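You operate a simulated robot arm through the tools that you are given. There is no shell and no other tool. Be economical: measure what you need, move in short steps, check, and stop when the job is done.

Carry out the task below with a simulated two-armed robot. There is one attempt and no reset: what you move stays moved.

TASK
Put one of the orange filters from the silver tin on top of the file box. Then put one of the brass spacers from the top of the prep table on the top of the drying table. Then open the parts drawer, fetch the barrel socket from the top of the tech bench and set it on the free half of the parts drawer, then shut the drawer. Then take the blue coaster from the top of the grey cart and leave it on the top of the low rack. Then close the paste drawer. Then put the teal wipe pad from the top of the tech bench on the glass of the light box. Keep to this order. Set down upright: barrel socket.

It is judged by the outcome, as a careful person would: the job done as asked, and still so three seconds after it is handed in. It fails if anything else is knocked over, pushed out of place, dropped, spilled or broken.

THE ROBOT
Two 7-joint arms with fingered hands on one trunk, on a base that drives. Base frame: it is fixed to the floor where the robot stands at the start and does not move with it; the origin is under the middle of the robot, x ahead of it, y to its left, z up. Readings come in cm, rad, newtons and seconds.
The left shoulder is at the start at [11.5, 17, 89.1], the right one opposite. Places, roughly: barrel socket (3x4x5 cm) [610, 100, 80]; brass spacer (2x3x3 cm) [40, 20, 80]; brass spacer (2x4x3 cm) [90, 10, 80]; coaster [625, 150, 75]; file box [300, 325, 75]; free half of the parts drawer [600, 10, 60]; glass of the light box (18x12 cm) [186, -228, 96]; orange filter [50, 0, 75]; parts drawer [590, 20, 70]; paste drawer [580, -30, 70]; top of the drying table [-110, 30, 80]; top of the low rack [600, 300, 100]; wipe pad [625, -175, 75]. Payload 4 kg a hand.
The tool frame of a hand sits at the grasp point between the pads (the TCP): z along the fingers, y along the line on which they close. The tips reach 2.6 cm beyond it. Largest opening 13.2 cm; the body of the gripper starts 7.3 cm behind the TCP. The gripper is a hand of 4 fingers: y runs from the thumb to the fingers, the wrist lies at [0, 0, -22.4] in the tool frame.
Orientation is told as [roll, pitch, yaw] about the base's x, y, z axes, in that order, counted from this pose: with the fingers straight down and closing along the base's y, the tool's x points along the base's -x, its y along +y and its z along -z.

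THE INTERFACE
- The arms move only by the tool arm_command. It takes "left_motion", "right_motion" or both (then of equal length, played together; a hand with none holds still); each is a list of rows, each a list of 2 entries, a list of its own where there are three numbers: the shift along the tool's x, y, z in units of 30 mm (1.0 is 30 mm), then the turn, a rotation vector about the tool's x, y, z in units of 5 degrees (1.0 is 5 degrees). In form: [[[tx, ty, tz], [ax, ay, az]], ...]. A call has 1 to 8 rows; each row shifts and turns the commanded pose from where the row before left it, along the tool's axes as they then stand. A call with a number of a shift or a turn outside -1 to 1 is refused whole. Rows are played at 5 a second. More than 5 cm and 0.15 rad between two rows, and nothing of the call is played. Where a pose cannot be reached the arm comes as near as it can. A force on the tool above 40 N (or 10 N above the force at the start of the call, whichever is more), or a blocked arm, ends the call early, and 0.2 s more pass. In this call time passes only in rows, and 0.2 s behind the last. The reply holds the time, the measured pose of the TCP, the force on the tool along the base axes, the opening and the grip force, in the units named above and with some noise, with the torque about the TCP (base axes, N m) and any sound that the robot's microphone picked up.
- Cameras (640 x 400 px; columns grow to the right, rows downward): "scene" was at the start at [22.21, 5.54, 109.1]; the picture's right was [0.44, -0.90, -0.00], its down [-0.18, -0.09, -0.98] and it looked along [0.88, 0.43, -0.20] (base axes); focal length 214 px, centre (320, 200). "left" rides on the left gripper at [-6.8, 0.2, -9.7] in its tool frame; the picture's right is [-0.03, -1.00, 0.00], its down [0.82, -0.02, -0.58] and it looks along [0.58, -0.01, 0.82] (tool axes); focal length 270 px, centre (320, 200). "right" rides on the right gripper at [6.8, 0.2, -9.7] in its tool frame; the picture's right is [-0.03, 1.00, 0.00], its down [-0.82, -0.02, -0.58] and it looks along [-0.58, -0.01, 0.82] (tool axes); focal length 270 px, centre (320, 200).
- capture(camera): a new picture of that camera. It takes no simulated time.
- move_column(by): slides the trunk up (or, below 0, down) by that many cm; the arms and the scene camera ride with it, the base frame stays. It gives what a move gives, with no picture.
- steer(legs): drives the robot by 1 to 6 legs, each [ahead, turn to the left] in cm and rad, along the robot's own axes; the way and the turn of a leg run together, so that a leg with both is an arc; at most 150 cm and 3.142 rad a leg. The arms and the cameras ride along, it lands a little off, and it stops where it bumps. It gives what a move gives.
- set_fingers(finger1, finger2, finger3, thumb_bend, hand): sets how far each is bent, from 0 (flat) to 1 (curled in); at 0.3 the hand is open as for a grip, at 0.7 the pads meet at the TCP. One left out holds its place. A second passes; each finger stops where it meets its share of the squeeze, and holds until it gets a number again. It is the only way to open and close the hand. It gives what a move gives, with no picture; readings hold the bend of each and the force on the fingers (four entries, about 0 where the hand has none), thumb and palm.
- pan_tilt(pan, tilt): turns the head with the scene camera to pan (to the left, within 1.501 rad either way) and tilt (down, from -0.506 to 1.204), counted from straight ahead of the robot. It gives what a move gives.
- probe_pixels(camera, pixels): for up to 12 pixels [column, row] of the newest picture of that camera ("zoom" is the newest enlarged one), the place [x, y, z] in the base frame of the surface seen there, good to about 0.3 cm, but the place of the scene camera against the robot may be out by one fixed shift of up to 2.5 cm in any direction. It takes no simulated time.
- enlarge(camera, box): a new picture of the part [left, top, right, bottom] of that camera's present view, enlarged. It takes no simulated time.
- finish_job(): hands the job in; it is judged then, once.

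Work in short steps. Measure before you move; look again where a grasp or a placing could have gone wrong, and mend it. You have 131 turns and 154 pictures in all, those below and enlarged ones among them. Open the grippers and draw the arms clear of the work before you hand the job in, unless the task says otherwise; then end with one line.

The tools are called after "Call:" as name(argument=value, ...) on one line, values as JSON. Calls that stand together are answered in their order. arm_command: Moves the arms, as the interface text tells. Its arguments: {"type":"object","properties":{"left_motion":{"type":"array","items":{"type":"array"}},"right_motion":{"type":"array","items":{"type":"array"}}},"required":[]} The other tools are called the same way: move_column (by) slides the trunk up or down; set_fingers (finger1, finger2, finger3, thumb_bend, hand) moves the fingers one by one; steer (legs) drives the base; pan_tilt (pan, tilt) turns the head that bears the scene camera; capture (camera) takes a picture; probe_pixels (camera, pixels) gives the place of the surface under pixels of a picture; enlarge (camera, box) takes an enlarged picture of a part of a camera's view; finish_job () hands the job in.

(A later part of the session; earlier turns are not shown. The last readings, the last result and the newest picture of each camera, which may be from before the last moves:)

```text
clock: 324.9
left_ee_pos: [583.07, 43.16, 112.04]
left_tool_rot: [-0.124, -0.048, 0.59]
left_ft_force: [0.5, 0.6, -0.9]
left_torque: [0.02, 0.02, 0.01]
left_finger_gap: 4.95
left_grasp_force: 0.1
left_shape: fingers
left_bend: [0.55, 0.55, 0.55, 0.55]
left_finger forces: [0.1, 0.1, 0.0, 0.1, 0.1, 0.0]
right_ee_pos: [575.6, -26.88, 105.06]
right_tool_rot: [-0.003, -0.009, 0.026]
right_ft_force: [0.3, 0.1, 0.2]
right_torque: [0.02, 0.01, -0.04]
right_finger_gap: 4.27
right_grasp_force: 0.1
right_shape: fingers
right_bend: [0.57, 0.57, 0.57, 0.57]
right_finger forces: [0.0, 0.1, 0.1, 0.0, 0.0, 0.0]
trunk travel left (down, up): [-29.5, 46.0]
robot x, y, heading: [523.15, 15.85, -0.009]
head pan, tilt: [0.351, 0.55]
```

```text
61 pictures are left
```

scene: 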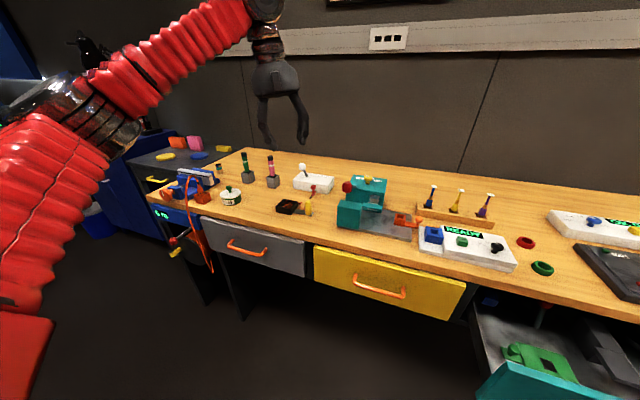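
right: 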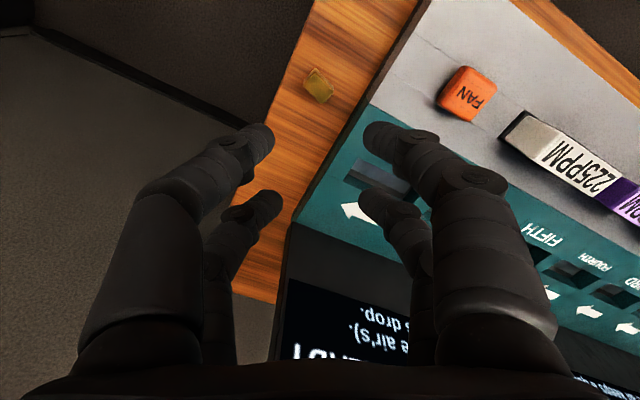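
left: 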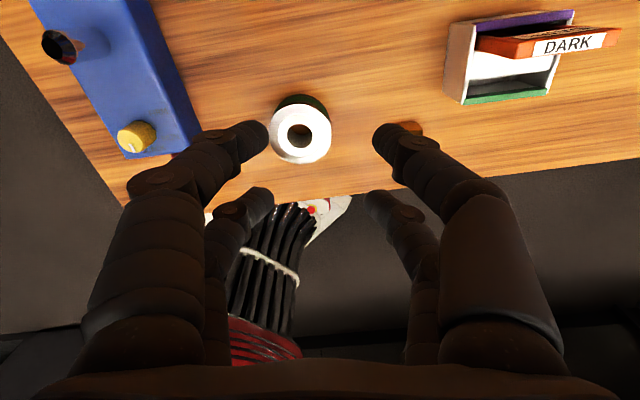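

Robot is squarely at (523,16). I zoom on the bench's left end to identify the barrel socket and on the yellow handle.

Call:
enlarge(camera="scene", box=[120, 130, 330, 270])

Call:
probe_pixels(camera="scene", pixels=[[248, 165], [247, 178], [271, 165], [272, 180], [231, 192], [219, 172], [206, 180], [200, 195], [287, 205], [308, 205], [200, 155], [310, 182]])

```text
2.86 times, centred on (225, 200) of scene
```

zoom: 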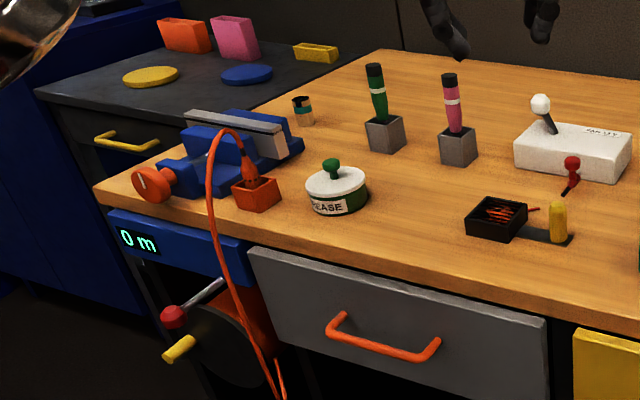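

```text
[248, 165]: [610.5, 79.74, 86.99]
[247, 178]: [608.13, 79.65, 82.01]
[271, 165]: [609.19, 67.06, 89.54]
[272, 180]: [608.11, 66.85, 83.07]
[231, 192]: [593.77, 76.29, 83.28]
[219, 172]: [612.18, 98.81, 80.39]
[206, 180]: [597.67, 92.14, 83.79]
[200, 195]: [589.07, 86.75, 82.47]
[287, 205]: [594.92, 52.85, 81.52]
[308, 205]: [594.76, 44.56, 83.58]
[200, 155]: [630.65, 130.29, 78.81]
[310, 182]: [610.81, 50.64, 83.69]
```

The barrel socket is the small cylinder at zoom (303,110), i.e. (612,99,80), beside the blue vise. First the drawer: I use the left hand; bring it back over the drawer's line and level it, then yaw −90°.

Call:
arm_command(left_motion=[[[0, 0, 0], [-0.71, 0.275, 0]], [[0, 0, 0], [-0.71, 0.275, 0]], [[0.93, -0.245, 0], [0, 0, 0]], [[0.93, -0.245, 0], [0, 0, 0]], [[0.93, -0.245, 0], [0, 0, 0]], [[0.93, -0.245, 0], [0, 0, 0]], [[0.93, -0.245, 0], [0, 0, 0]], [[0.93, -0.245, 0], [0, 0, 0]]])

Call:
arm_command(left_motion=[[[0.93, -0.245, 0], [0, 0, 0]], [[0.93, -0.245, 0], [0, 0, 0]], [[0.93, -0.245, 0], [0, 0, 0]], [[0.93, -0.245, 0], [0, 0, 0]], [[0.93, -0.245, 0], [0, 0, 0]], [[0.93, -0.245, 0], [0, 0, 0]], [[0, 0, 0], [0, 0, 1]], [[0, 0, 0], [0, 0, 1]]])

Call:
arm_command(left_motion=[[[0, 0, 0], [0, 0, 1]], [[0, 0, 0], [0, 0, 1]], [[0, 0, 0], [0, 0, 1]], [[0, 0, 0], [0, 0, 1]], [[0, 0, 0], [0, 0, 1]], [[0, 0, 0], [0, 0, 1]], [[0, 0, 0], [0, 0, 1]], [[0, 0, 0], [0, 0, 1]]])

Call:
arm_command(left_motion=[[[0, 0, 0], [0, 0, 1]], [[0, 0, 0], [0, 0, 1]], [[0, 0, 0], [0, 0, 1]], [[0, 0, 0], [0, 0, 1]], [[0, 0, 0], [0, 0, 1]], [[0, 0, 0], [0, 0, 1]], [[0, 0, 0], [0, 0, 1]], [[0, 0, 0], [0, 0, 1]]])

Call:
arm_command(left_motion=[[[0, 0, 0], [0, 0, 1]], [[0, 0, 0], [0, 0, 1]], [[0, 0, 0], [0, 0, 1]], [[0, 0, 0], [0, 0, 1]], [[0, 0, 0], [0, 0, 1]], [[0, 0, 0], [0, 0, 1]], [[0, 0, 0], [0, 0, 0.8]]])

```text
clock: 326.7
left_ee_pos: [571.16, 33.88, 111.82]
left_tool_rot: [-0.001, 0.0, 0.585]
left_ft_force: [-0.3, 0.2, -0.1]
left_torque: [-0.02, 0.0, -0.01]
left_finger_gap: 4.9
left_grasp_force: 0.0
left_shape: fingers
left_bend: [0.55, 0.55, 0.55, 0.55]
left_finger forces: [0.0, 0.0, 0.0, 0.1, 0.0, 0.1]
left hand out of reach, approached as far as the arm can: row 7, 8
right_ee_pos: [575.57, -26.98, 105.03]
right_tool_rot: [-0.007, -0.009, 0.024]
right_ft_force: [-0.4, -1.0, 1.2]
right_torque: [0.0, 0.02, -0.02]
right_finger_gap: 4.21
right_grasp_force: 0.0
right_shape: fingers
right_bend: [0.57, 0.57, 0.57, 0.57]
right_finger forces: [0.1, 0.0, 0.0, 0.0, 0.0, 0.0]
trunk travel left (down, up): [-29.5, 46.0]
robot x, y, heading: [523.94, 15.71, -0.007]
head pan, tilt: [0.351, 0.55]
```

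```text
clock: 328.5
left_ee_pos: [559.53, 33.92, 112.38]
left_tool_rot: [-0.001, 0.0, 0.41]
left_ft_force: [-0.8, -0.5, 0.1]
left_torque: [0.04, -0.03, 0.02]
left_finger_gap: 4.89
left_grasp_force: 0.0
left_shape: fingers
left_bend: [0.55, 0.55, 0.55, 0.55]
left_finger forces: [0.1, 0.0, 0.0, 0.1, 0.0, 0.1]
left hand out of reach, approached as far as the arm can: row 1, 2, 3, 4, 5, 6
right_ee_pos: [575.64, -26.93, 105.04]
right_tool_rot: [-0.005, -0.008, 0.025]
right_ft_force: [-0.5, 0.1, -0.7]
right_torque: [0.01, 0.01, -0.02]
right_finger_gap: 4.27
right_grasp_force: 0.0
right_shape: fingers
right_bend: [0.57, 0.57, 0.57, 0.57]
right_finger forces: [0.1, 0.0, 0.1, 0.0, 0.1, 0.0]
trunk travel left (down, up): [-29.5, 46.0]
robot x, y, heading: [523.08, 15.73, -0.003]
head pan, tilt: [0.351, 0.55]
```

```text
clock: 330.3
left_ee_pos: [559.69, 34.02, 112.39]
left_tool_rot: [0.0, 0.0, -0.288]
left_ft_force: [0.4, 0.0, -0.9]
left_torque: [0.03, 0.03, 0.01]
left_finger_gap: 4.87
left_grasp_force: 0.2
left_shape: fingers
left_bend: [0.55, 0.55, 0.55, 0.55]
left_finger forces: [0.0, 0.1, 0.1, 0.0, 0.0, 0.0]
right_ee_pos: [575.64, -26.89, 105.18]
right_tool_rot: [-0.005, -0.01, 0.025]
right_ft_force: [-0.7, 0.2, -0.2]
right_torque: [-0.01, -0.04, 0.0]
right_finger_gap: 4.24
right_grasp_force: 0.0
right_shape: fingers
right_bend: [0.57, 0.57, 0.57, 0.57]
right_finger forces: [0.0, 0.0, 0.1, 0.0, 0.0, 0.1]
trunk travel left (down, up): [-29.5, 46.0]
robot x, y, heading: [523.41, 15.56, -0.002]
head pan, tilt: [0.351, 0.55]
```

```text
clock: 332.1
left_ee_pos: [559.81, 33.83, 112.42]
left_tool_rot: [0.0, 0.001, -0.985]
left_ft_force: [0.0, 0.3, 0.4]
left_torque: [0.01, -0.01, 0.01]
left_finger_gap: 4.91
left_grasp_force: 0.1
left_shape: fingers
left_bend: [0.55, 0.55, 0.55, 0.55]
left_finger forces: [0.0, 0.0, 0.0, 0.0, 0.0, 0.0]
right_ee_pos: [575.61, -26.88, 105.08]
right_tool_rot: [-0.006, -0.009, 0.025]
right_ft_force: [0.3, -0.2, 0.4]
right_torque: [0.01, 0.03, -0.01]
right_finger_gap: 4.27
right_grasp_force: 0.1
right_shape: fingers
right_bend: [0.57, 0.57, 0.57, 0.57]
right_finger forces: [0.0, 0.0, 0.0, 0.0, 0.0, 0.0]
trunk travel left (down, up): [-29.5, 46.0]
robot x, y, heading: [523.32, 15.93, -0.0]
head pan, tilt: [0.351, 0.55]
```

```text
clock: 333.7
left_ee_pos: [559.68, 33.93, 112.41]
left_tool_rot: [0.001, 0.002, -1.581]
left_ft_force: [0.2, -0.6, -0.9]
left_torque: [0.01, -0.01, 0.0]
left_finger_gap: 4.91
left_grasp_force: 0.1
left_shape: fingers
left_bend: [0.55, 0.55, 0.55, 0.55]
left_finger forces: [0.1, 0.0, 0.0, 0.0, 0.0, 0.0]
right_ee_pos: [575.54, -26.81, 105.07]
right_tool_rot: [-0.005, -0.007, 0.026]
right_ft_force: [-0.1, -0.4, 0.7]
right_torque: [0.0, -0.02, 0.03]
right_finger_gap: 4.23
right_grasp_force: 0.0
right_shape: fingers
right_bend: [0.57, 0.57, 0.57, 0.57]
right_finger forces: [0.0, 0.0, 0.0, 0.0, 0.0, 0.0]
trunk travel left (down, up): [-29.5, 46.0]
robot x, y, heading: [523.26, 15.5, -0.009]
head pan, tilt: [0.351, 0.55]
```

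Yaw −90° reached. Now I tilt the left hand forward 70° and lower it in front of the drawer, watching reach.

Call:
arm_command(left_motion=[[[0, 0, 0], [-1, 0, 0]], [[0, 0, 0], [-1, 0, 0]], [[0, 0, 0], [-1, 0, 0]], [[0, 0, 0], [-1, 0, 0]], [[0, 0, 0], [-1, 0, 0]], [[0, 0, 0], [-1, 0, 0]], [[0, 0, 0], [-1, 0, 0]]])

Call:
arm_command(left_motion=[[[0, 0, 0], [-1, 0, 0]], [[0, 0, 0], [-1, 0, 0]], [[0, 0, 0], [-1, 0, 0]], [[0, 0, 0], [-1, 0, 0]], [[0, 0, 0], [-1, 0, 0]], [[0, 0, 0], [-1, 0, 0]], [[0, 0, 0], [-1, 0, 0]]])

Call:
arm_command(left_motion=[[[-0.5, -0.94, 0.342], [0, 0, 0]], [[-0.5, -0.94, 0.342], [0, 0, 0]], [[-0.5, -0.94, 0.342], [0, 0, 0]], [[-0.5, -0.94, 0.342], [0, 0, 0]], [[-0.5, -0.94, 0.342], [0, 0, 0]], [[-0.5, -0.94, 0.342], [0, 0, 0]], [[-0.5, -0.94, 0.342], [0, 0, 0]], [[-0.5, -0.94, 0.342], [0, 0, 0]]])

Call:
capture(camera="left")

Call:
capture(camera="scene")

```text
clock: 335.3
left_ee_pos: [559.57, 34.01, 112.39]
left_tool_rot: [0.612, 0.0, -1.578]
left_ft_force: [0.5, 0.1, 0.5]
left_torque: [0.0, -0.01, 0.02]
left_finger_gap: 4.94
left_grasp_force: 0.1
left_shape: fingers
left_bend: [0.55, 0.55, 0.55, 0.55]
left_finger forces: [0.0, 0.1, 0.0, 0.1, 0.0, 0.1]
right_ee_pos: [575.5, -26.97, 105.17]
right_tool_rot: [-0.006, -0.01, 0.025]
right_ft_force: [-0.2, -0.9, 0.7]
right_torque: [0.03, -0.03, -0.01]
right_finger_gap: 4.25
right_grasp_force: 0.1
right_shape: fingers
right_bend: [0.57, 0.57, 0.57, 0.57]
right_finger forces: [0.1, 0.1, 0.0, 0.0, 0.1, 0.0]
trunk travel left (down, up): [-29.5, 46.0]
robot x, y, heading: [523.26, 15.74, -0.001]
head pan, tilt: [0.351, 0.55]
```

```text
clock: 336.9
left_ee_pos: [564.74, 31.25, 120.27]
left_tool_rot: [1.22, 0.001, -1.576]
left_ft_force: [0.9, 0.0, 0.4]
left_torque: [0.01, 0.01, -0.04]
left_finger_gap: 4.92
left_grasp_force: 0.2
left_shape: fingers
left_bend: [0.55, 0.55, 0.55, 0.55]
left_finger forces: [0.1, 0.0, 0.1, 0.0, 0.0, 0.0]
left hand out of reach, approached as far as the arm can: row 2, 3, 4, 5, 6, 7
right_ee_pos: [575.56, -27.0, 105.14]
right_tool_rot: [-0.006, -0.008, 0.024]
right_ft_force: [0.2, -0.6, 0.4]
right_torque: [0.01, 0.0, 0.0]
right_finger_gap: 4.27
right_grasp_force: 0.1
right_shape: fingers
right_bend: [0.57, 0.57, 0.57, 0.57]
right_finger forces: [0.1, 0.0, 0.0, 0.0, 0.1, 0.1]
trunk travel left (down, up): [-29.5, 46.0]
robot x, y, heading: [523.43, 15.88, -0.004]
head pan, tilt: [0.351, 0.55]
```

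```text
clock: 338.7
left_ee_pos: [571.85, 25.32, 107.38]
left_tool_rot: [1.22, 0.001, -1.579]
left_ft_force: [-0.3, -0.1, -0.4]
left_torque: [-0.01, 0.01, 0.0]
left_finger_gap: 4.89
left_grasp_force: 0.1
left_shape: fingers
left_bend: [0.55, 0.55, 0.55, 0.55]
left_finger forces: [0.0, 0.0, 0.1, 0.0, 0.0, 0.0]
left hand out of reach, approached as far as the arm can: row 1, 2, 3, 4, 5, 6, 7, 8
right_ee_pos: [575.66, -27.01, 105.16]
right_tool_rot: [-0.005, -0.009, 0.026]
right_ft_force: [0.4, 0.0, 0.6]
right_torque: [-0.01, 0.0, 0.0]
right_finger_gap: 4.26
right_grasp_force: 0.2
right_shape: fingers
right_bend: [0.57, 0.57, 0.57, 0.57]
right_finger forces: [0.2, 0.0, 0.1, 0.0, 0.0, 0.0]
trunk travel left (down, up): [-29.5, 46.0]
robot x, y, heading: [523.12, 16.05, -0.006]
head pan, tilt: [0.351, 0.55]
```

```text
59 pictures are left
```

left: 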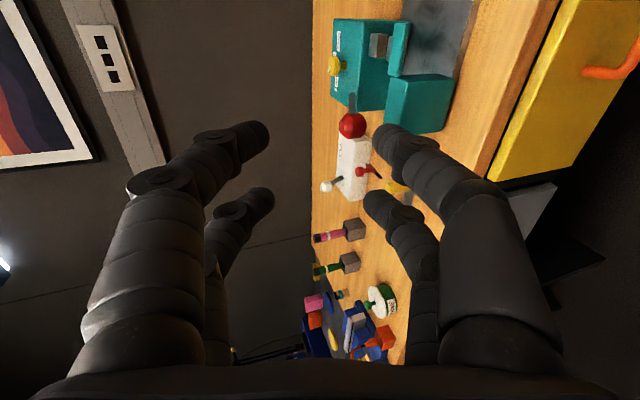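

```text
58 pictures are left
```

scene: 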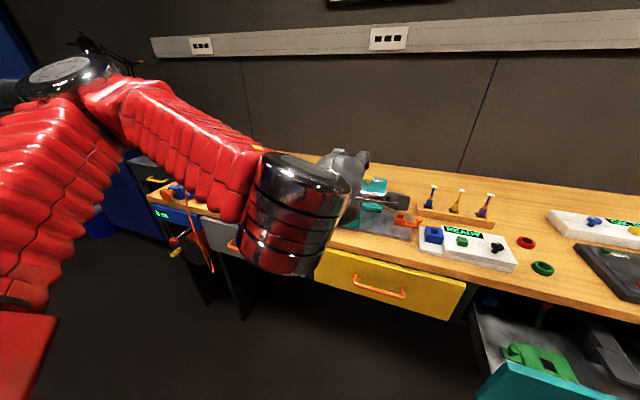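

The robot is too close for a horizontal hand. I back up 16 cm, lower the column 15 cm, and then bring the hand to the front of the handle.

Call:
steer(legs=[[-16, 0]])

Call:
move_column(by=-15)

Call:
arm_command(left_motion=[[[-0.381, -0.838, 0.761], [0, 0, 0]], [[-0.381, -0.838, 0.761], [0, 0, 0]], [[-0.381, -0.838, 0.761], [0, 0, 0]], [[-0.381, -0.838, 0.761], [0, 0, 0]], [[-0.381, -0.838, 0.761], [0, 0, 0]]])

Call:
capture(camera="left")

Call:
capture(camera="scene")

```text
clock: 340.1
left_ee_pos: [555.48, 25.42, 107.39]
left_tool_rot: [1.223, 0.0, -1.577]
left_ft_force: [0.4, 0.4, 0.5]
left_torque: [0.03, 0.01, 0.01]
left_finger_gap: 4.89
left_grasp_force: 0.0
left_shape: fingers
left_bend: [0.55, 0.55, 0.55, 0.55]
left_finger forces: [0.0, 0.0, 0.0, 0.0, 0.0, 0.0]
right_ee_pos: [559.4, -26.79, 105.17]
right_tool_rot: [-0.007, -0.011, 0.024]
right_ft_force: [-0.2, -0.6, 1.1]
right_torque: [0.02, -0.02, 0.01]
right_finger_gap: 4.25
right_grasp_force: 0.0
right_shape: fingers
right_bend: [0.57, 0.57, 0.57, 0.57]
right_finger forces: [0.0, 0.0, 0.0, 0.0, 0.0, 0.0]
trunk travel left (down, up): [-29.5, 46.0]
robot x, y, heading: [507.34, 15.92, -0.007]
head pan, tilt: [0.351, 0.55]
```

```text
clock: 341.9
left_ee_pos: [559.67, 25.3, 84.59]
left_tool_rot: [1.042, 0.002, -1.576]
left_ft_force: [-1.0, -0.5, -0.2]
left_torque: [-0.01, 0.06, 0.03]
left_finger_gap: 4.91
left_grasp_force: 0.0
left_shape: fingers
left_bend: [0.55, 0.55, 0.55, 0.55]
left_finger forces: [0.0, 0.0, 0.0, 0.0, 0.0, 0.1]
right_ee_pos: [559.38, -26.89, 90.18]
right_tool_rot: [-0.004, -0.01, 0.024]
right_ft_force: [-1.1, 0.1, 0.3]
right_torque: [0.03, 0.02, 0.02]
right_finger_gap: 4.24
right_grasp_force: 0.1
right_shape: fingers
right_bend: [0.57, 0.57, 0.57, 0.57]
right_finger forces: [0.0, 0.0, 0.0, 0.0, 0.1, 0.0]
trunk travel left (down, up): [-14.5, 61.0]
robot x, y, heading: [507.23, 16.12, -0.01]
head pan, tilt: [0.351, 0.55]
```

```text
clock: 343.1
left_ee_pos: [563.92, 26.12, 70.45]
left_tool_rot: [1.042, -0.001, -1.577]
left_ft_force: [-0.2, 0.0, 0.6]
left_torque: [-0.02, -0.02, -0.02]
left_finger_gap: 4.89
left_grasp_force: 0.0
left_shape: fingers
left_bend: [0.55, 0.55, 0.55, 0.55]
left_finger forces: [0.0, 0.0, 0.0, 0.0, 0.0, 0.0]
left hand out of reach, approached as far as the arm can: row 1, 2, 3, 4, 5
right_ee_pos: [559.6, -26.97, 90.26]
right_tool_rot: [-0.006, -0.009, 0.024]
right_ft_force: [-0.7, 0.5, 0.5]
right_torque: [-0.04, -0.01, 0.01]
right_finger_gap: 4.28
right_grasp_force: 0.0
right_shape: fingers
right_bend: [0.57, 0.57, 0.57, 0.57]
right_finger forces: [0.0, 0.1, 0.1, 0.1, 0.1, 0.1]
trunk travel left (down, up): [-14.5, 61.0]
robot x, y, heading: [507.08, 15.96, -0.007]
head pan, tilt: [0.351, 0.55]
```

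```text
57 pictures are left
```

left: 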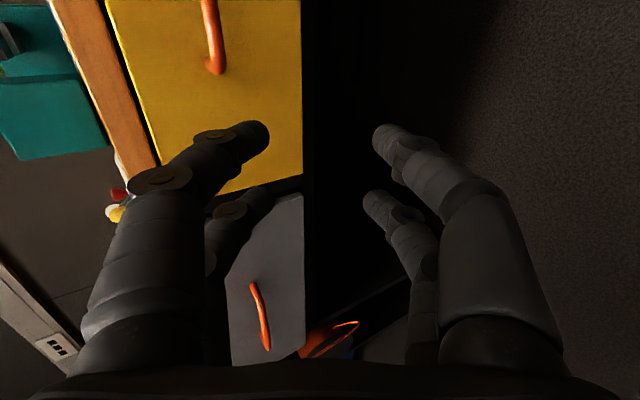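

```text
56 pictures are left
```

scene: 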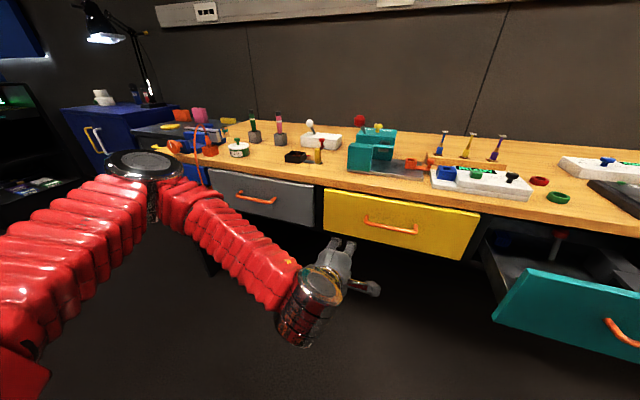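

Now at (563.9, 26.1, 70.5), 60° tilt; it cannot move further inward, so I'll turn the base right 0.15 to bring the hand to y≈17. I probe the handle first.

Call:
probe_pixels(camera="left", pixels=[[217, 55], [214, 66], [210, 10], [211, 30], [240, 80], [180, 30], [260, 20], [224, 60]])

Call:
steer(legs=[[0, -0.15]])

Call:
capture(camera="left")

```text
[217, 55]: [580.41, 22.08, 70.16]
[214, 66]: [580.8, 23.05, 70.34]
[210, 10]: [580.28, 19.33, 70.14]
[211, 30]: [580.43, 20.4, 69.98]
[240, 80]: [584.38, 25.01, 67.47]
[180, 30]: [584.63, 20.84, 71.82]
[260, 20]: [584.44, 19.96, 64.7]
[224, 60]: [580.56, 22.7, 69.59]
```

```text
clock: 344.1
left_ee_pos: [564.92, 18.01, 70.52]
left_tool_rot: [1.035, -0.006, -1.74]
left_ft_force: [-0.1, -1.0, -0.2]
left_torque: [-0.02, 0.03, 0.01]
left_finger_gap: 4.89
left_grasp_force: 0.1
left_shape: fingers
left_bend: [0.55, 0.55, 0.55, 0.55]
left_finger forces: [0.0, 0.1, 0.1, 0.1, 0.1, 0.0]
right_ee_pos: [552.38, -34.19, 90.13]
right_tool_rot: [-0.005, -0.009, -0.126]
right_ft_force: [-0.1, 0.4, 0.1]
right_torque: [-0.01, 0.01, 0.01]
right_finger_gap: 4.26
right_grasp_force: 0.0
right_shape: fingers
right_bend: [0.57, 0.57, 0.57, 0.57]
right_finger forces: [0.0, 0.1, 0.0, 0.1, 0.0, 0.0]
trunk travel left (down, up): [-14.5, 61.0]
robot x, y, heading: [507.19, 17.31, -0.159]
head pan, tilt: [0.351, 0.55]
```

```text
55 pictures are left
```

left: 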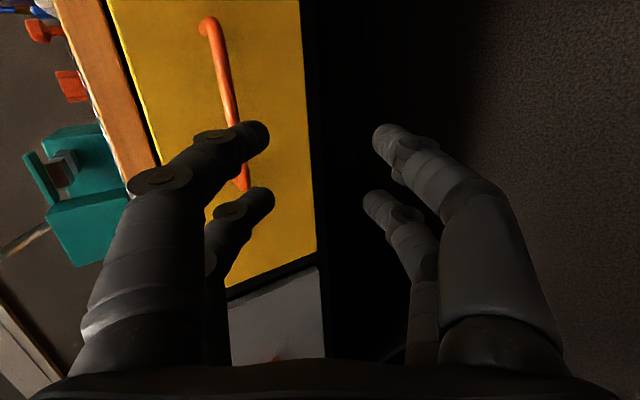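

Bar at x≈580.6, z≈70.1, y 9–23; drawer face 584.5. I approach to a point up-front of the bar, then slide in along the finger direction.

Call:
arm_command(left_motion=[[[0.13, 0.633, 0.708], [0, 0, 0]], [[0.13, 0.633, 0.708], [0, 0, 0]], [[0.13, 0.633, 0.708], [0, 0, 0]], [[0.13, 0.633, 0.708], [0, 0, 0]]])

Call:
capture(camera="left")

Call:
probe_pixels(camera="left", pixels=[[300, 30], [300, 60], [300, 100], [280, 60], [320, 60], [310, 80], [330, 100], [320, 120]])

```text
clock: 345.1
left_ee_pos: [576.06, 17.65, 72.74]
left_tool_rot: [1.035, -0.005, -1.74]
left_ft_force: [0.5, 0.5, -0.3]
left_torque: [-0.03, -0.02, 0.01]
left_finger_gap: 4.9
left_grasp_force: 0.1
left_shape: fingers
left_bend: [0.55, 0.55, 0.55, 0.55]
left_finger forces: [0.1, 0.0, 0.1, 0.1, 0.0, 0.0]
right_ee_pos: [552.39, -34.24, 90.24]
right_tool_rot: [-0.005, -0.008, -0.126]
right_ft_force: [0.4, -0.3, -0.1]
right_torque: [0.02, -0.03, 0.02]
right_finger_gap: 4.25
right_grasp_force: 0.0
right_shape: fingers
right_bend: [0.57, 0.57, 0.57, 0.57]
right_finger forces: [0.0, 0.0, 0.0, 0.0, 0.0, 0.1]
trunk travel left (down, up): [-14.5, 61.0]
robot x, y, heading: [507.15, 16.79, -0.155]
head pan, tilt: [0.351, 0.55]
```

```text
54 pictures are left
```

left: 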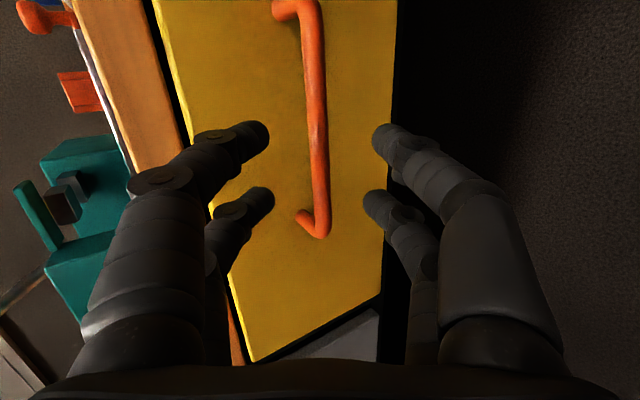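

```text
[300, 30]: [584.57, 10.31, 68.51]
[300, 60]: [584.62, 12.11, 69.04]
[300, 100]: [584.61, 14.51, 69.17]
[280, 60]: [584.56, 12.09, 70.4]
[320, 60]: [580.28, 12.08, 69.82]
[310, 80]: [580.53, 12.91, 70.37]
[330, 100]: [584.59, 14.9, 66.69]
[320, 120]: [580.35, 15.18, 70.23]
```

The bar (318,140) lies centred between the digit pairs. I slide in 4.8 cm and close.

Call:
arm_command(left_motion=[[[0, 0, 0.8], [0, 0, 0]], [[0, 0, 0.8], [0, 0, 0]]])

Call:
set_fingers(hand="left", finger1=0.74, finger2=0.74, finger3=0.74, thumb_bend=0.74)

Call:
capture(camera="left")

```text
clock: 345.7
left_ee_pos: [580.19, 17.24, 70.45]
left_tool_rot: [1.035, -0.008, -1.744]
left_ft_force: [-5.0, 0.0, 0.4]
left_torque: [0.03, -0.06, 0.06]
left_finger_gap: 4.93
left_grasp_force: 3.0
left_shape: fingers
left_bend: [0.55, 0.6, 0.55, 0.55]
left_finger forces: [0.1, 5.5, 0.0, 0.0, 0.1, 0.0]
right_ee_pos: [552.36, -34.21, 90.21]
right_tool_rot: [-0.004, -0.011, -0.126]
right_ft_force: [-0.2, -0.9, 0.9]
right_torque: [-0.01, -0.01, -0.03]
right_finger_gap: 4.25
right_grasp_force: 0.0
right_shape: fingers
right_bend: [0.57, 0.57, 0.57, 0.57]
right_finger forces: [0.0, 0.1, 0.0, 0.0, 0.0, 0.0]
trunk travel left (down, up): [-14.5, 61.0]
robot x, y, heading: [507.39, 16.63, -0.155]
head pan, tilt: [0.351, 0.55]
```

```text
clock: 346.7
left_ee_pos: [580.11, 17.18, 70.2]
left_tool_rot: [1.033, -0.007, -1.741]
left_ft_force: [4.3, -1.5, -3.5]
left_torque: [0.05, 0.03, 0.04]
left_finger_gap: 0.14
left_grasp_force: 5.3
left_shape: fingers
left_bend: [0.71, 0.73, 0.72, 0.71]
left_finger forces: [5.1, 0.0, 0.0, 0.0, 5.1, 0.0]
right_ee_pos: [552.35, -34.21, 90.12]
right_tool_rot: [-0.005, -0.009, -0.124]
right_ft_force: [0.3, -0.3, 0.0]
right_torque: [-0.01, -0.01, -0.01]
right_finger_gap: 4.24
right_grasp_force: 0.0
right_shape: fingers
right_bend: [0.57, 0.57, 0.57, 0.57]
right_finger forces: [0.0, 0.0, 0.0, 0.1, 0.0, 0.0]
trunk travel left (down, up): [-14.5, 61.0]
robot x, y, heading: [507.48, 16.89, -0.155]
head pan, tilt: [0.351, 0.55]
```

```text
53 pictures are left
```

left: 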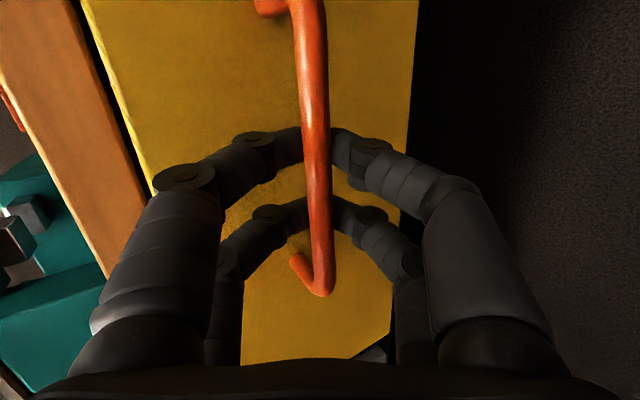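

The fingers hook behind the bar. I pull the drawer open by driving back 20 cm.

Call:
steer(legs=[[-20, 0]])

Call:
capture(camera="scene")

Call:
capture(camera="left")

```text
clock: 348.3
left_ee_pos: [560.06, 20.36, 70.27]
left_tool_rot: [1.034, -0.007, -1.743]
left_ft_force: [0.6, 0.2, -3.1]
left_torque: [0.09, 0.03, -0.05]
left_finger_gap: 0.0
left_grasp_force: 3.0
left_shape: fingers
left_bend: [0.73, 0.73, 0.73, 0.71]
left_finger forces: [0.0, 0.0, 0.1, 0.1, 5.4, 0.1]
right_ee_pos: [532.2, -31.16, 90.12]
right_tool_rot: [-0.005, -0.01, -0.129]
right_ft_force: [-0.3, -0.4, 0.5]
right_torque: [0.02, 0.02, 0.0]
right_finger_gap: 4.23
right_grasp_force: 0.1
right_shape: fingers
right_bend: [0.57, 0.57, 0.57, 0.57]
right_finger forces: [0.0, 0.0, 0.0, 0.0, 0.0, 0.0]
trunk travel left (down, up): [-14.5, 61.0]
robot x, y, heading: [487.2, 20.07, -0.157]
head pan, tilt: [0.351, 0.55]
```

```text
52 pictures are left
```

scene: 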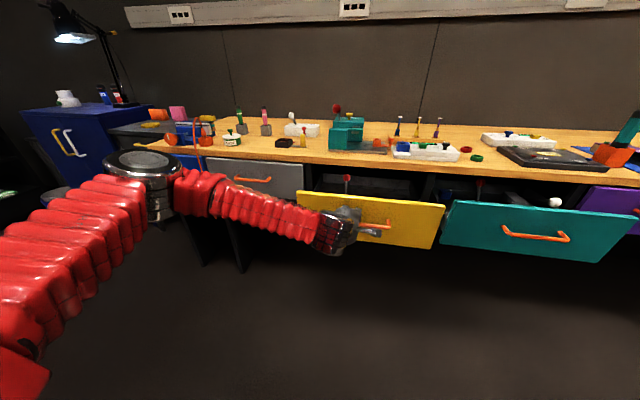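

```text
51 pictures are left
```

left: 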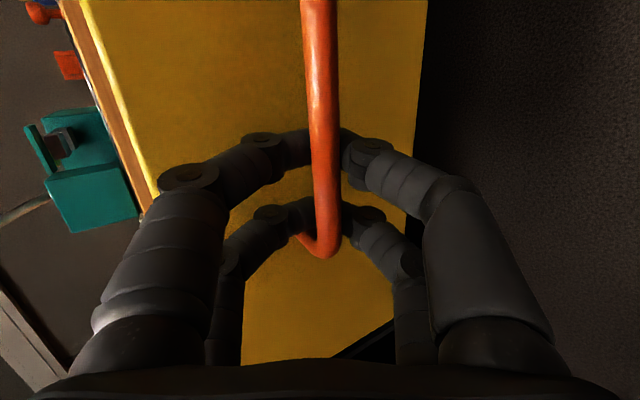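

The drawer is out by about 20 cm. I pull 6 cm more for room, then release and look in.

Call:
steer(legs=[[-6, 0]])

Call:
set_fingers(hand="left", finger1=0.52, finger2=0.52, finger3=0.52, thumb_bend=0.52)

Call:
arm_command(left_motion=[[[0, 0, -0.8], [0, 0, 0]], [[0, 0, -0.8], [0, 0, 0]], [[0, 0, -0.8], [0, 0, 0]], [[0, 0, -0.8], [0, 0, 0]]])

Call:
move_column(by=18)

Call:
pan_tilt(pan=0.25, tilt=0.6)

Call:
capture(camera="scene")

```text
clock: 349.3
left_ee_pos: [553.97, 20.92, 70.3]
left_tool_rot: [1.034, -0.008, -1.752]
left_ft_force: [-1.2, -28.9, -8.2]
left_torque: [-0.07, 0.07, -0.29]
left_finger_gap: 0.0
left_grasp_force: 17.5
left_shape: fingers
left_bend: [0.72, 0.73, 0.73, 0.71]
left_finger forces: [3.5, 25.9, 0.1, 0.0, 5.7, 0.0]
right_ee_pos: [526.18, -30.31, 90.09]
right_tool_rot: [-0.003, -0.008, -0.129]
right_ft_force: [0.2, 1.0, -0.4]
right_torque: [0.05, 0.01, 0.05]
right_finger_gap: 4.23
right_grasp_force: 0.1
right_shape: fingers
right_bend: [0.57, 0.57, 0.57, 0.57]
right_finger forces: [0.0, 0.0, 0.0, 0.0, 0.1, 0.1]
trunk travel left (down, up): [-14.5, 61.0]
robot x, y, heading: [481.16, 21.1, -0.157]
head pan, tilt: [0.351, 0.55]
```

```text
clock: 350.3
left_ee_pos: [554.02, 20.91, 70.4]
left_tool_rot: [1.036, -0.011, -1.752]
left_ft_force: [-0.5, -0.5, -0.4]
left_torque: [0.01, 0.01, 0.0]
left_finger_gap: 5.86
left_grasp_force: 0.0
left_shape: fingers
left_bend: [0.52, 0.52, 0.52, 0.52]
left_finger forces: [0.0, 0.1, 0.1, 0.0, 0.0, 0.1]
right_ee_pos: [526.24, -30.2, 90.29]
right_tool_rot: [-0.005, -0.01, -0.128]
right_ft_force: [-0.7, -0.4, 0.0]
right_torque: [-0.01, -0.01, 0.0]
right_finger_gap: 4.24
right_grasp_force: 0.0
right_shape: fingers
right_bend: [0.57, 0.57, 0.57, 0.57]
right_finger forces: [0.0, 0.0, 0.1, 0.1, 0.0, 0.1]
trunk travel left (down, up): [-14.5, 61.0]
robot x, y, heading: [481.0, 21.02, -0.159]
head pan, tilt: [0.351, 0.55]
```

```text
clock: 351.3
left_ee_pos: [545.85, 22.44, 75.5]
left_tool_rot: [1.035, -0.01, -1.753]
left_ft_force: [-1.1, -0.6, -0.2]
left_torque: [0.01, 0.02, 0.01]
left_finger_gap: 5.86
left_grasp_force: 0.1
left_shape: fingers
left_bend: [0.52, 0.52, 0.52, 0.52]
left_finger forces: [0.0, 0.0, 0.1, 0.1, 0.0, 0.0]
right_ee_pos: [526.1, -30.1, 90.35]
right_tool_rot: [-0.005, -0.01, -0.129]
right_ft_force: [-0.1, -0.8, -1.4]
right_torque: [0.02, -0.02, -0.02]
right_finger_gap: 4.25
right_grasp_force: 0.0
right_shape: fingers
right_bend: [0.57, 0.57, 0.57, 0.57]
right_finger forces: [0.0, 0.1, 0.0, 0.0, 0.1, 0.0]
trunk travel left (down, up): [-14.5, 61.0]
robot x, y, heading: [481.21, 21.23, -0.159]
head pan, tilt: [0.351, 0.55]
```

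```text
clock: 353.3
left_ee_pos: [545.82, 22.43, 93.27]
left_tool_rot: [1.032, -0.009, -1.753]
left_ft_force: [0.3, 0.0, 0.4]
left_torque: [0.0, 0.0, -0.01]
left_finger_gap: 5.87
left_grasp_force: 0.0
left_shape: fingers
left_bend: [0.52, 0.52, 0.52, 0.52]
left_finger forces: [0.0, 0.0, 0.1, 0.1, 0.0, 0.0]
right_ee_pos: [526.28, -30.15, 108.23]
right_tool_rot: [-0.005, -0.006, -0.13]
right_ft_force: [0.6, 0.8, -0.6]
right_torque: [-0.02, 0.0, 0.01]
right_finger_gap: 4.25
right_grasp_force: 0.0
right_shape: fingers
right_bend: [0.57, 0.57, 0.57, 0.57]
right_finger forces: [0.1, 0.1, 0.0, 0.1, 0.0, 0.1]
trunk travel left (down, up): [-32.5, 43.0]
robot x, y, heading: [481.04, 21.31, -0.163]
head pan, tilt: [0.351, 0.55]
```

```text
clock: 354.0
left_ee_pos: [545.85, 22.41, 93.4]
left_tool_rot: [1.035, -0.01, -1.754]
left_ft_force: [0.2, 0.8, 0.2]
left_torque: [0.03, 0.01, 0.02]
left_finger_gap: 5.85
left_grasp_force: 0.0
left_shape: fingers
left_bend: [0.52, 0.52, 0.52, 0.52]
left_finger forces: [0.0, 0.0, 0.1, 0.0, 0.0, 0.0]
right_ee_pos: [526.23, -30.11, 108.3]
right_tool_rot: [-0.007, -0.011, -0.129]
right_ft_force: [0.1, -0.1, -1.1]
right_torque: [0.02, 0.01, 0.0]
right_finger_gap: 4.23
right_grasp_force: 0.0
right_shape: fingers
right_bend: [0.57, 0.57, 0.57, 0.57]
right_finger forces: [0.1, 0.0, 0.1, 0.0, 0.0, 0.0]
trunk travel left (down, up): [-32.5, 43.0]
robot x, y, heading: [481.24, 21.45, -0.16]
head pan, tilt: [0.25, 0.6]
```

```text
50 pictures are left
```

scene: 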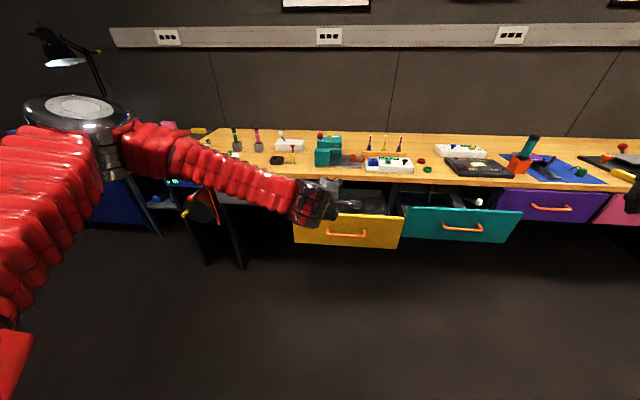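

The drawer is open wide. Now I straighten the left hand (tilt back, yaw back to 0) while clear, then drive toward the bench's left end for the barrel socket.

Call:
arm_command(left_motion=[[[0, 0, -1], [1, 0, 0]], [[0, 0, -1], [1, 0, 0]], [[0, 0, 0], [1, 0, 0]], [[0, 0, 0], [1, 0, 0]], [[0, 0, 0], [1, 0, 0]], [[0, 0, 0], [1, 0, 0]], [[0, 0, 0], [1, 0, 0]], [[0, 0, 0], [1, 0, 0]]])

Call:
arm_command(left_motion=[[[0, 0, 0], [1, 0, 0]], [[0, 0, 0], [1, 0, 0]], [[0, 0, 0], [1, 0, 0]], [[0, 0, 0], [0.87, 0, 0]], [[0, 0, -1], [0, 0, -1]], [[0, 0, -1], [0, 0, -1]], [[0, 0, 0], [0, 0, -1]], [[0, 0, 0], [0, 0, -1]]])

Call:
arm_command(left_motion=[[[0, 0, 0], [0, 0, -1]], [[0, 0, 0], [0, 0, -1]], [[0, 0, 0], [0, 0, -1]], [[0, 0, 0], [0, 0, -1]], [[0, 0, 0], [0, 0, -1]], [[0, 0, 0], [0, 0, -1]], [[0, 0, 0], [0, 0, -1]], [[0, 0, 0], [0, 0, -1]]])

Call:
arm_command(left_motion=[[[0, 0, 0], [0, 0, -1]], [[0, 0, 0], [0, 0, -1]], [[0, 0, 0], [0, 0, -1]], [[0, 0, 0], [0, 0, -1]], [[0, 0, 0], [0, 0, -1]], [[0, 0, 0], [0, 0, -1]]])

Call:
steer(legs=[[0, 0.48]])

Call:
steer(legs=[[0, 0.48]])

Call:
steer(legs=[[60, 0]])

Call:
pan_tilt(pan=-0.6, tilt=0.75)

Call:
capture(camera="scene")

```text
clock: 355.8
left_ee_pos: [540.97, 23.34, 96.58]
left_tool_rot: [0.336, -0.012, -1.751]
left_ft_force: [0.9, -0.5, 0.2]
left_torque: [0.0, 0.04, -0.01]
left_finger_gap: 5.9
left_grasp_force: 0.1
left_shape: fingers
left_bend: [0.52, 0.52, 0.52, 0.52]
left_finger forces: [0.1, 0.0, 0.1, 0.1, 0.1, 0.0]
right_ee_pos: [526.21, -30.17, 108.28]
right_tool_rot: [-0.006, -0.009, -0.126]
right_ft_force: [0.1, -0.9, 0.0]
right_torque: [-0.04, 0.01, -0.04]
right_finger_gap: 4.24
right_grasp_force: 0.0
right_shape: fingers
right_bend: [0.57, 0.57, 0.57, 0.57]
right_finger forces: [0.0, 0.1, 0.0, 0.0, 0.0, 0.0]
trunk travel left (down, up): [-32.5, 43.0]
robot x, y, heading: [481.07, 21.34, -0.163]
head pan, tilt: [0.25, 0.6]
```

```text
clock: 357.6
left_ee_pos: [538.51, 27.95, 102.27]
left_tool_rot: [-0.006, -0.01, -1.402]
left_ft_force: [0.0, -0.2, -0.1]
left_torque: [0.01, 0.0, 0.02]
left_finger_gap: 5.85
left_grasp_force: 0.1
left_shape: fingers
left_bend: [0.52, 0.52, 0.52, 0.52]
left_finger forces: [0.0, 0.0, 0.0, 0.1, 0.0, 0.0]
left hand out of reach, approached as far as the arm can: row 1, 3, 4, 5, 6
right_ee_pos: [526.17, -30.02, 108.37]
right_tool_rot: [-0.005, -0.01, -0.128]
right_ft_force: [0.1, -0.1, 0.3]
right_torque: [0.01, -0.01, 0.03]
right_finger_gap: 4.22
right_grasp_force: 0.2
right_shape: fingers
right_bend: [0.57, 0.57, 0.57, 0.57]
right_finger forces: [0.0, 0.1, 0.0, 0.1, 0.0, 0.1]
trunk travel left (down, up): [-32.5, 43.0]
robot x, y, heading: [481.32, 20.97, -0.158]
head pan, tilt: [0.25, 0.6]
```

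```text
clock: 359.4
left_ee_pos: [538.61, 27.83, 102.04]
left_tool_rot: [-0.01, -0.003, -0.703]
left_ft_force: [-0.2, -0.1, -0.3]
left_torque: [-0.03, 0.0, 0.04]
left_finger_gap: 5.85
left_grasp_force: 0.0
left_shape: fingers
left_bend: [0.52, 0.52, 0.52, 0.52]
left_finger forces: [0.1, 0.1, 0.0, 0.1, 0.1, 0.1]
right_ee_pos: [526.09, -30.18, 108.33]
right_tool_rot: [-0.006, -0.01, -0.128]
right_ft_force: [-0.4, -0.1, -0.1]
right_torque: [-0.01, 0.0, -0.02]
right_finger_gap: 4.22
right_grasp_force: 0.1
right_shape: fingers
right_bend: [0.57, 0.57, 0.57, 0.57]
right_finger forces: [0.0, 0.0, 0.1, 0.1, 0.0, 0.0]
trunk travel left (down, up): [-32.5, 43.0]
robot x, y, heading: [481.5, 21.22, -0.157]
head pan, tilt: [0.25, 0.6]
```

```text
clock: 360.8
left_ee_pos: [538.58, 27.93, 102.16]
left_tool_rot: [-0.011, 0.004, -0.18]
left_ft_force: [-0.2, 0.4, 0.7]
left_torque: [0.01, -0.02, 0.03]
left_finger_gap: 5.89
left_grasp_force: 0.0
left_shape: fingers
left_bend: [0.52, 0.52, 0.52, 0.52]
left_finger forces: [0.1, 0.0, 0.0, 0.0, 0.0, 0.0]
right_ee_pos: [526.11, -30.13, 108.27]
right_tool_rot: [-0.005, -0.012, -0.13]
right_ft_force: [-0.4, -0.2, 0.2]
right_torque: [-0.01, -0.03, -0.01]
right_finger_gap: 4.23
right_grasp_force: 0.1
right_shape: fingers
right_bend: [0.57, 0.57, 0.57, 0.57]
right_finger forces: [0.1, 0.0, 0.0, 0.1, 0.0, 0.1]
trunk travel left (down, up): [-32.5, 43.0]
robot x, y, heading: [481.07, 21.28, -0.158]
head pan, tilt: [0.25, 0.6]
```

```text
clock: 362.6
left_ee_pos: [528.4, 53.8, 102.05]
left_tool_rot: [-0.009, 0.001, 0.302]
left_ft_force: [0.0, -0.5, 0.4]
left_torque: [-0.02, -0.02, -0.02]
left_finger_gap: 5.86
left_grasp_force: 0.1
left_shape: fingers
left_bend: [0.52, 0.52, 0.52, 0.52]
left_finger forces: [0.0, 0.0, 0.0, 0.1, 0.0, 0.0]
right_ee_pos: [544.48, -3.32, 108.3]
right_tool_rot: [-0.004, -0.011, 0.357]
right_ft_force: [-0.7, 0.4, 0.3]
right_torque: [0.0, -0.04, 0.0]
right_finger_gap: 4.26
right_grasp_force: 0.0
right_shape: fingers
right_bend: [0.57, 0.57, 0.57, 0.57]
right_finger forces: [0.1, 0.0, 0.0, 0.0, 0.0, 0.0]
trunk travel left (down, up): [-32.5, 43.0]
robot x, y, heading: [481.77, 18.25, 0.329]
head pan, tilt: [0.25, 0.6]
```

```text
clock: 364.3
left_ee_pos: [506.71, 71.34, 102.11]
left_tool_rot: [-0.012, 0.001, 0.784]
left_ft_force: [0.2, 0.2, -0.6]
left_torque: [-0.01, 0.0, -0.03]
left_finger_gap: 5.9
left_grasp_force: 0.0
left_shape: fingers
left_bend: [0.52, 0.52, 0.52, 0.52]
left_finger forces: [0.1, 0.0, 0.0, 0.1, 0.0, 0.0]
right_ee_pos: [547.41, 27.9, 108.27]
right_tool_rot: [-0.005, -0.011, 0.835]
right_ft_force: [0.2, 0.5, -0.7]
right_torque: [-0.01, -0.01, 0.0]
right_finger_gap: 4.25
right_grasp_force: 0.0
right_shape: fingers
right_bend: [0.57, 0.57, 0.57, 0.57]
right_finger forces: [0.1, 0.0, 0.0, 0.1, 0.0, 0.0]
trunk travel left (down, up): [-32.5, 43.0]
robot x, y, heading: [483.85, 15.99, 0.803]
head pan, tilt: [0.25, 0.6]
```

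```text
clock: 367.7
left_ee_pos: [549.63, 113.86, 102.14]
left_tool_rot: [-0.01, 0.001, 0.767]
left_ft_force: [0.0, 1.2, -0.6]
left_torque: [-0.04, 0.03, 0.02]
left_finger_gap: 5.89
left_grasp_force: 0.0
left_shape: fingers
left_bend: [0.52, 0.52, 0.52, 0.52]
left_finger forces: [0.0, 0.0, 0.0, 0.0, 0.1, 0.0]
right_ee_pos: [589.52, 70.13, 108.44]
right_tool_rot: [-0.003, -0.011, 0.821]
right_ft_force: [0.4, -0.6, -0.3]
right_torque: [-0.01, 0.0, 0.0]
right_finger_gap: 4.24
right_grasp_force: 0.0
right_shape: fingers
right_bend: [0.57, 0.57, 0.57, 0.57]
right_finger forces: [0.0, 0.0, 0.1, 0.0, 0.1, 0.0]
trunk travel left (down, up): [-32.5, 43.0]
robot x, y, heading: [526.08, 59.34, 0.796]
head pan, tilt: [0.25, 0.6]
```

```text
clock: 368.9
left_ee_pos: [549.61, 113.81, 102.19]
left_tool_rot: [-0.011, 0.002, 0.768]
left_ft_force: [0.2, -0.3, 0.4]
left_torque: [-0.03, 0.0, 0.01]
left_finger_gap: 5.9
left_grasp_force: 0.1
left_shape: fingers
left_bend: [0.52, 0.52, 0.52, 0.52]
left_finger forces: [0.1, 0.0, 0.0, 0.1, 0.1, 0.0]
right_ee_pos: [589.53, 69.95, 108.41]
right_tool_rot: [-0.003, -0.01, 0.819]
right_ft_force: [0.5, 1.1, -0.2]
right_torque: [0.02, -0.03, -0.02]
right_finger_gap: 4.26
right_grasp_force: 0.0
right_shape: fingers
right_bend: [0.57, 0.57, 0.57, 0.57]
right_finger forces: [0.0, 0.0, 0.0, 0.0, 0.0, 0.0]
trunk travel left (down, up): [-32.5, 43.0]
robot x, y, heading: [526.04, 59.42, 0.795]
head pan, tilt: [-0.6, 0.75]
```

```text
49 pictures are left
```

scene: 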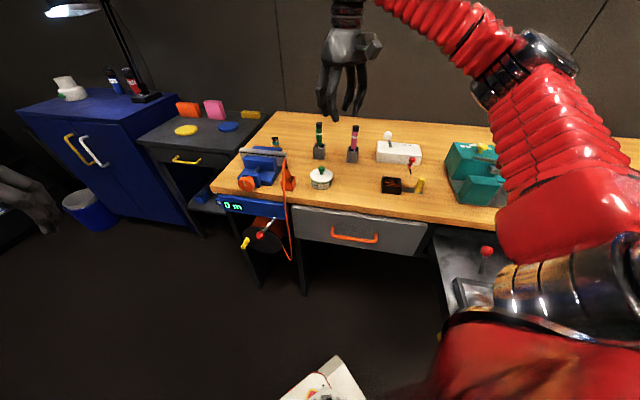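

From here the right hand is best placed for the socket. I go 18 cm further and zoom on the socket (276,142).

Call:
steer(legs=[[18, 0]])

Call:
pan_tilt(pan=-0.45, tilt=0.75)

Call:
enlarge(camera="scene", box=[180, 90, 400, 230])

Call:
capture(camera="right")

```text
clock: 370.4
left_ee_pos: [562.17, 126.84, 102.23]
left_tool_rot: [-0.009, 0.002, 0.771]
left_ft_force: [0.5, -0.4, -0.7]
left_torque: [-0.02, 0.07, -0.02]
left_finger_gap: 5.92
left_grasp_force: 0.0
left_shape: fingers
left_bend: [0.52, 0.52, 0.52, 0.52]
left_finger forces: [0.1, 0.0, 0.0, 0.1, 0.0, 0.0]
right_ee_pos: [602.21, 82.91, 108.44]
right_tool_rot: [-0.003, -0.008, 0.823]
right_ft_force: [0.1, 0.7, -0.3]
right_torque: [-0.03, 0.05, 0.02]
right_finger_gap: 4.23
right_grasp_force: 0.0
right_shape: fingers
right_bend: [0.57, 0.57, 0.57, 0.57]
right_finger forces: [0.0, 0.0, 0.0, 0.0, 0.1, 0.0]
trunk travel left (down, up): [-32.5, 43.0]
robot x, y, heading: [538.32, 71.75, 0.793]
head pan, tilt: [-0.6, 0.75]
```

```text
clock: 371.1
left_ee_pos: [562.08, 126.61, 102.3]
left_tool_rot: [-0.012, 0.0, 0.769]
left_ft_force: [-0.6, -0.3, 0.1]
left_torque: [-0.03, 0.02, 0.01]
left_finger_gap: 5.9
left_grasp_force: 0.1
left_shape: fingers
left_bend: [0.52, 0.52, 0.52, 0.52]
left_finger forces: [0.0, 0.0, 0.0, 0.1, 0.0, 0.0]
right_ee_pos: [602.11, 82.9, 108.5]
right_tool_rot: [-0.004, -0.01, 0.822]
right_ft_force: [0.4, 0.7, -0.1]
right_torque: [-0.04, -0.01, -0.03]
right_finger_gap: 4.25
right_grasp_force: 0.1
right_shape: fingers
right_bend: [0.57, 0.57, 0.57, 0.57]
right_finger forces: [0.0, 0.1, 0.1, 0.0, 0.1, 0.1]
trunk travel left (down, up): [-32.5, 43.0]
robot x, y, heading: [538.47, 72.13, 0.791]
head pan, tilt: [-0.45, 0.75]
```

```text
2.86 times, centred on (290, 160) of scene
```

zoom: 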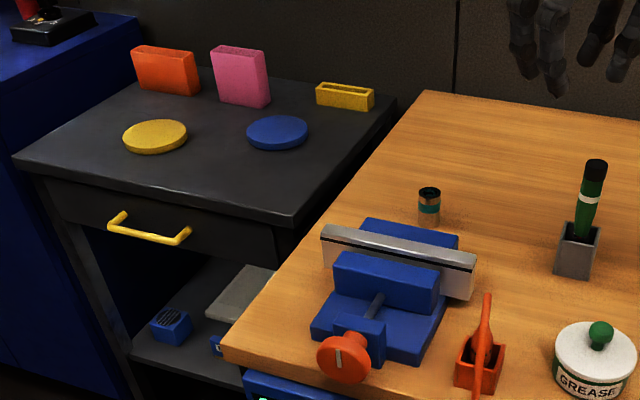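

```text
47 pictures are left
```

right: 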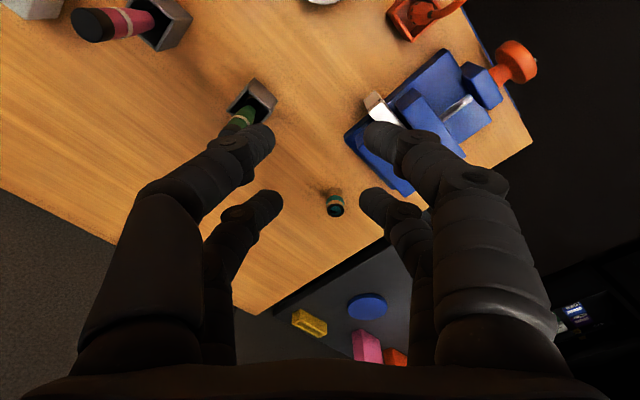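

The socket is at (335,203) in the wrist view, free on all sides but the vise toward (400,160). I measure it.

Call:
probe_pixels(camera="right", pixels=[[335, 196], [330, 200], [341, 200], [335, 207], [335, 212], [335, 190], [392, 185], [345, 140], [300, 215], [365, 165], [250, 92], [400, 195]])

Call:
enlarge(camera="right", box=[280, 150, 400, 240])

```text
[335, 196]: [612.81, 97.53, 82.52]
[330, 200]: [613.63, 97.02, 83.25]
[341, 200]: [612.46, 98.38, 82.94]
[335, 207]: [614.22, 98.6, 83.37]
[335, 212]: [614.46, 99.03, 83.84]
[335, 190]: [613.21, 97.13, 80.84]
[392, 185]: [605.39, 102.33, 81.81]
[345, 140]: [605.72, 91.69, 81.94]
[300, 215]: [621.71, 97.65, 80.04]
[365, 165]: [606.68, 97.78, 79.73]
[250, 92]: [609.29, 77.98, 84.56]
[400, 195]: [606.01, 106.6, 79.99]
```

```text
4.44 times, centred on (340, 195) of right
```

zoom: 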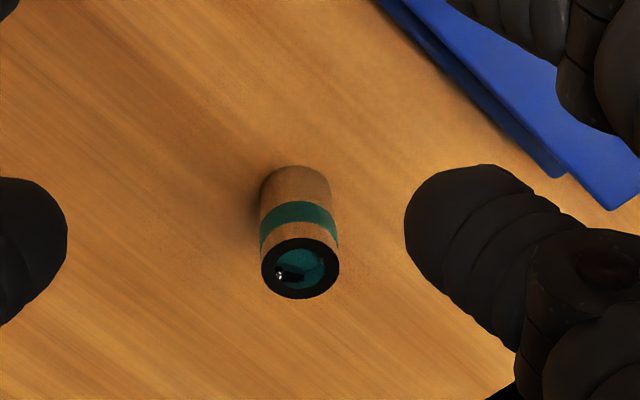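

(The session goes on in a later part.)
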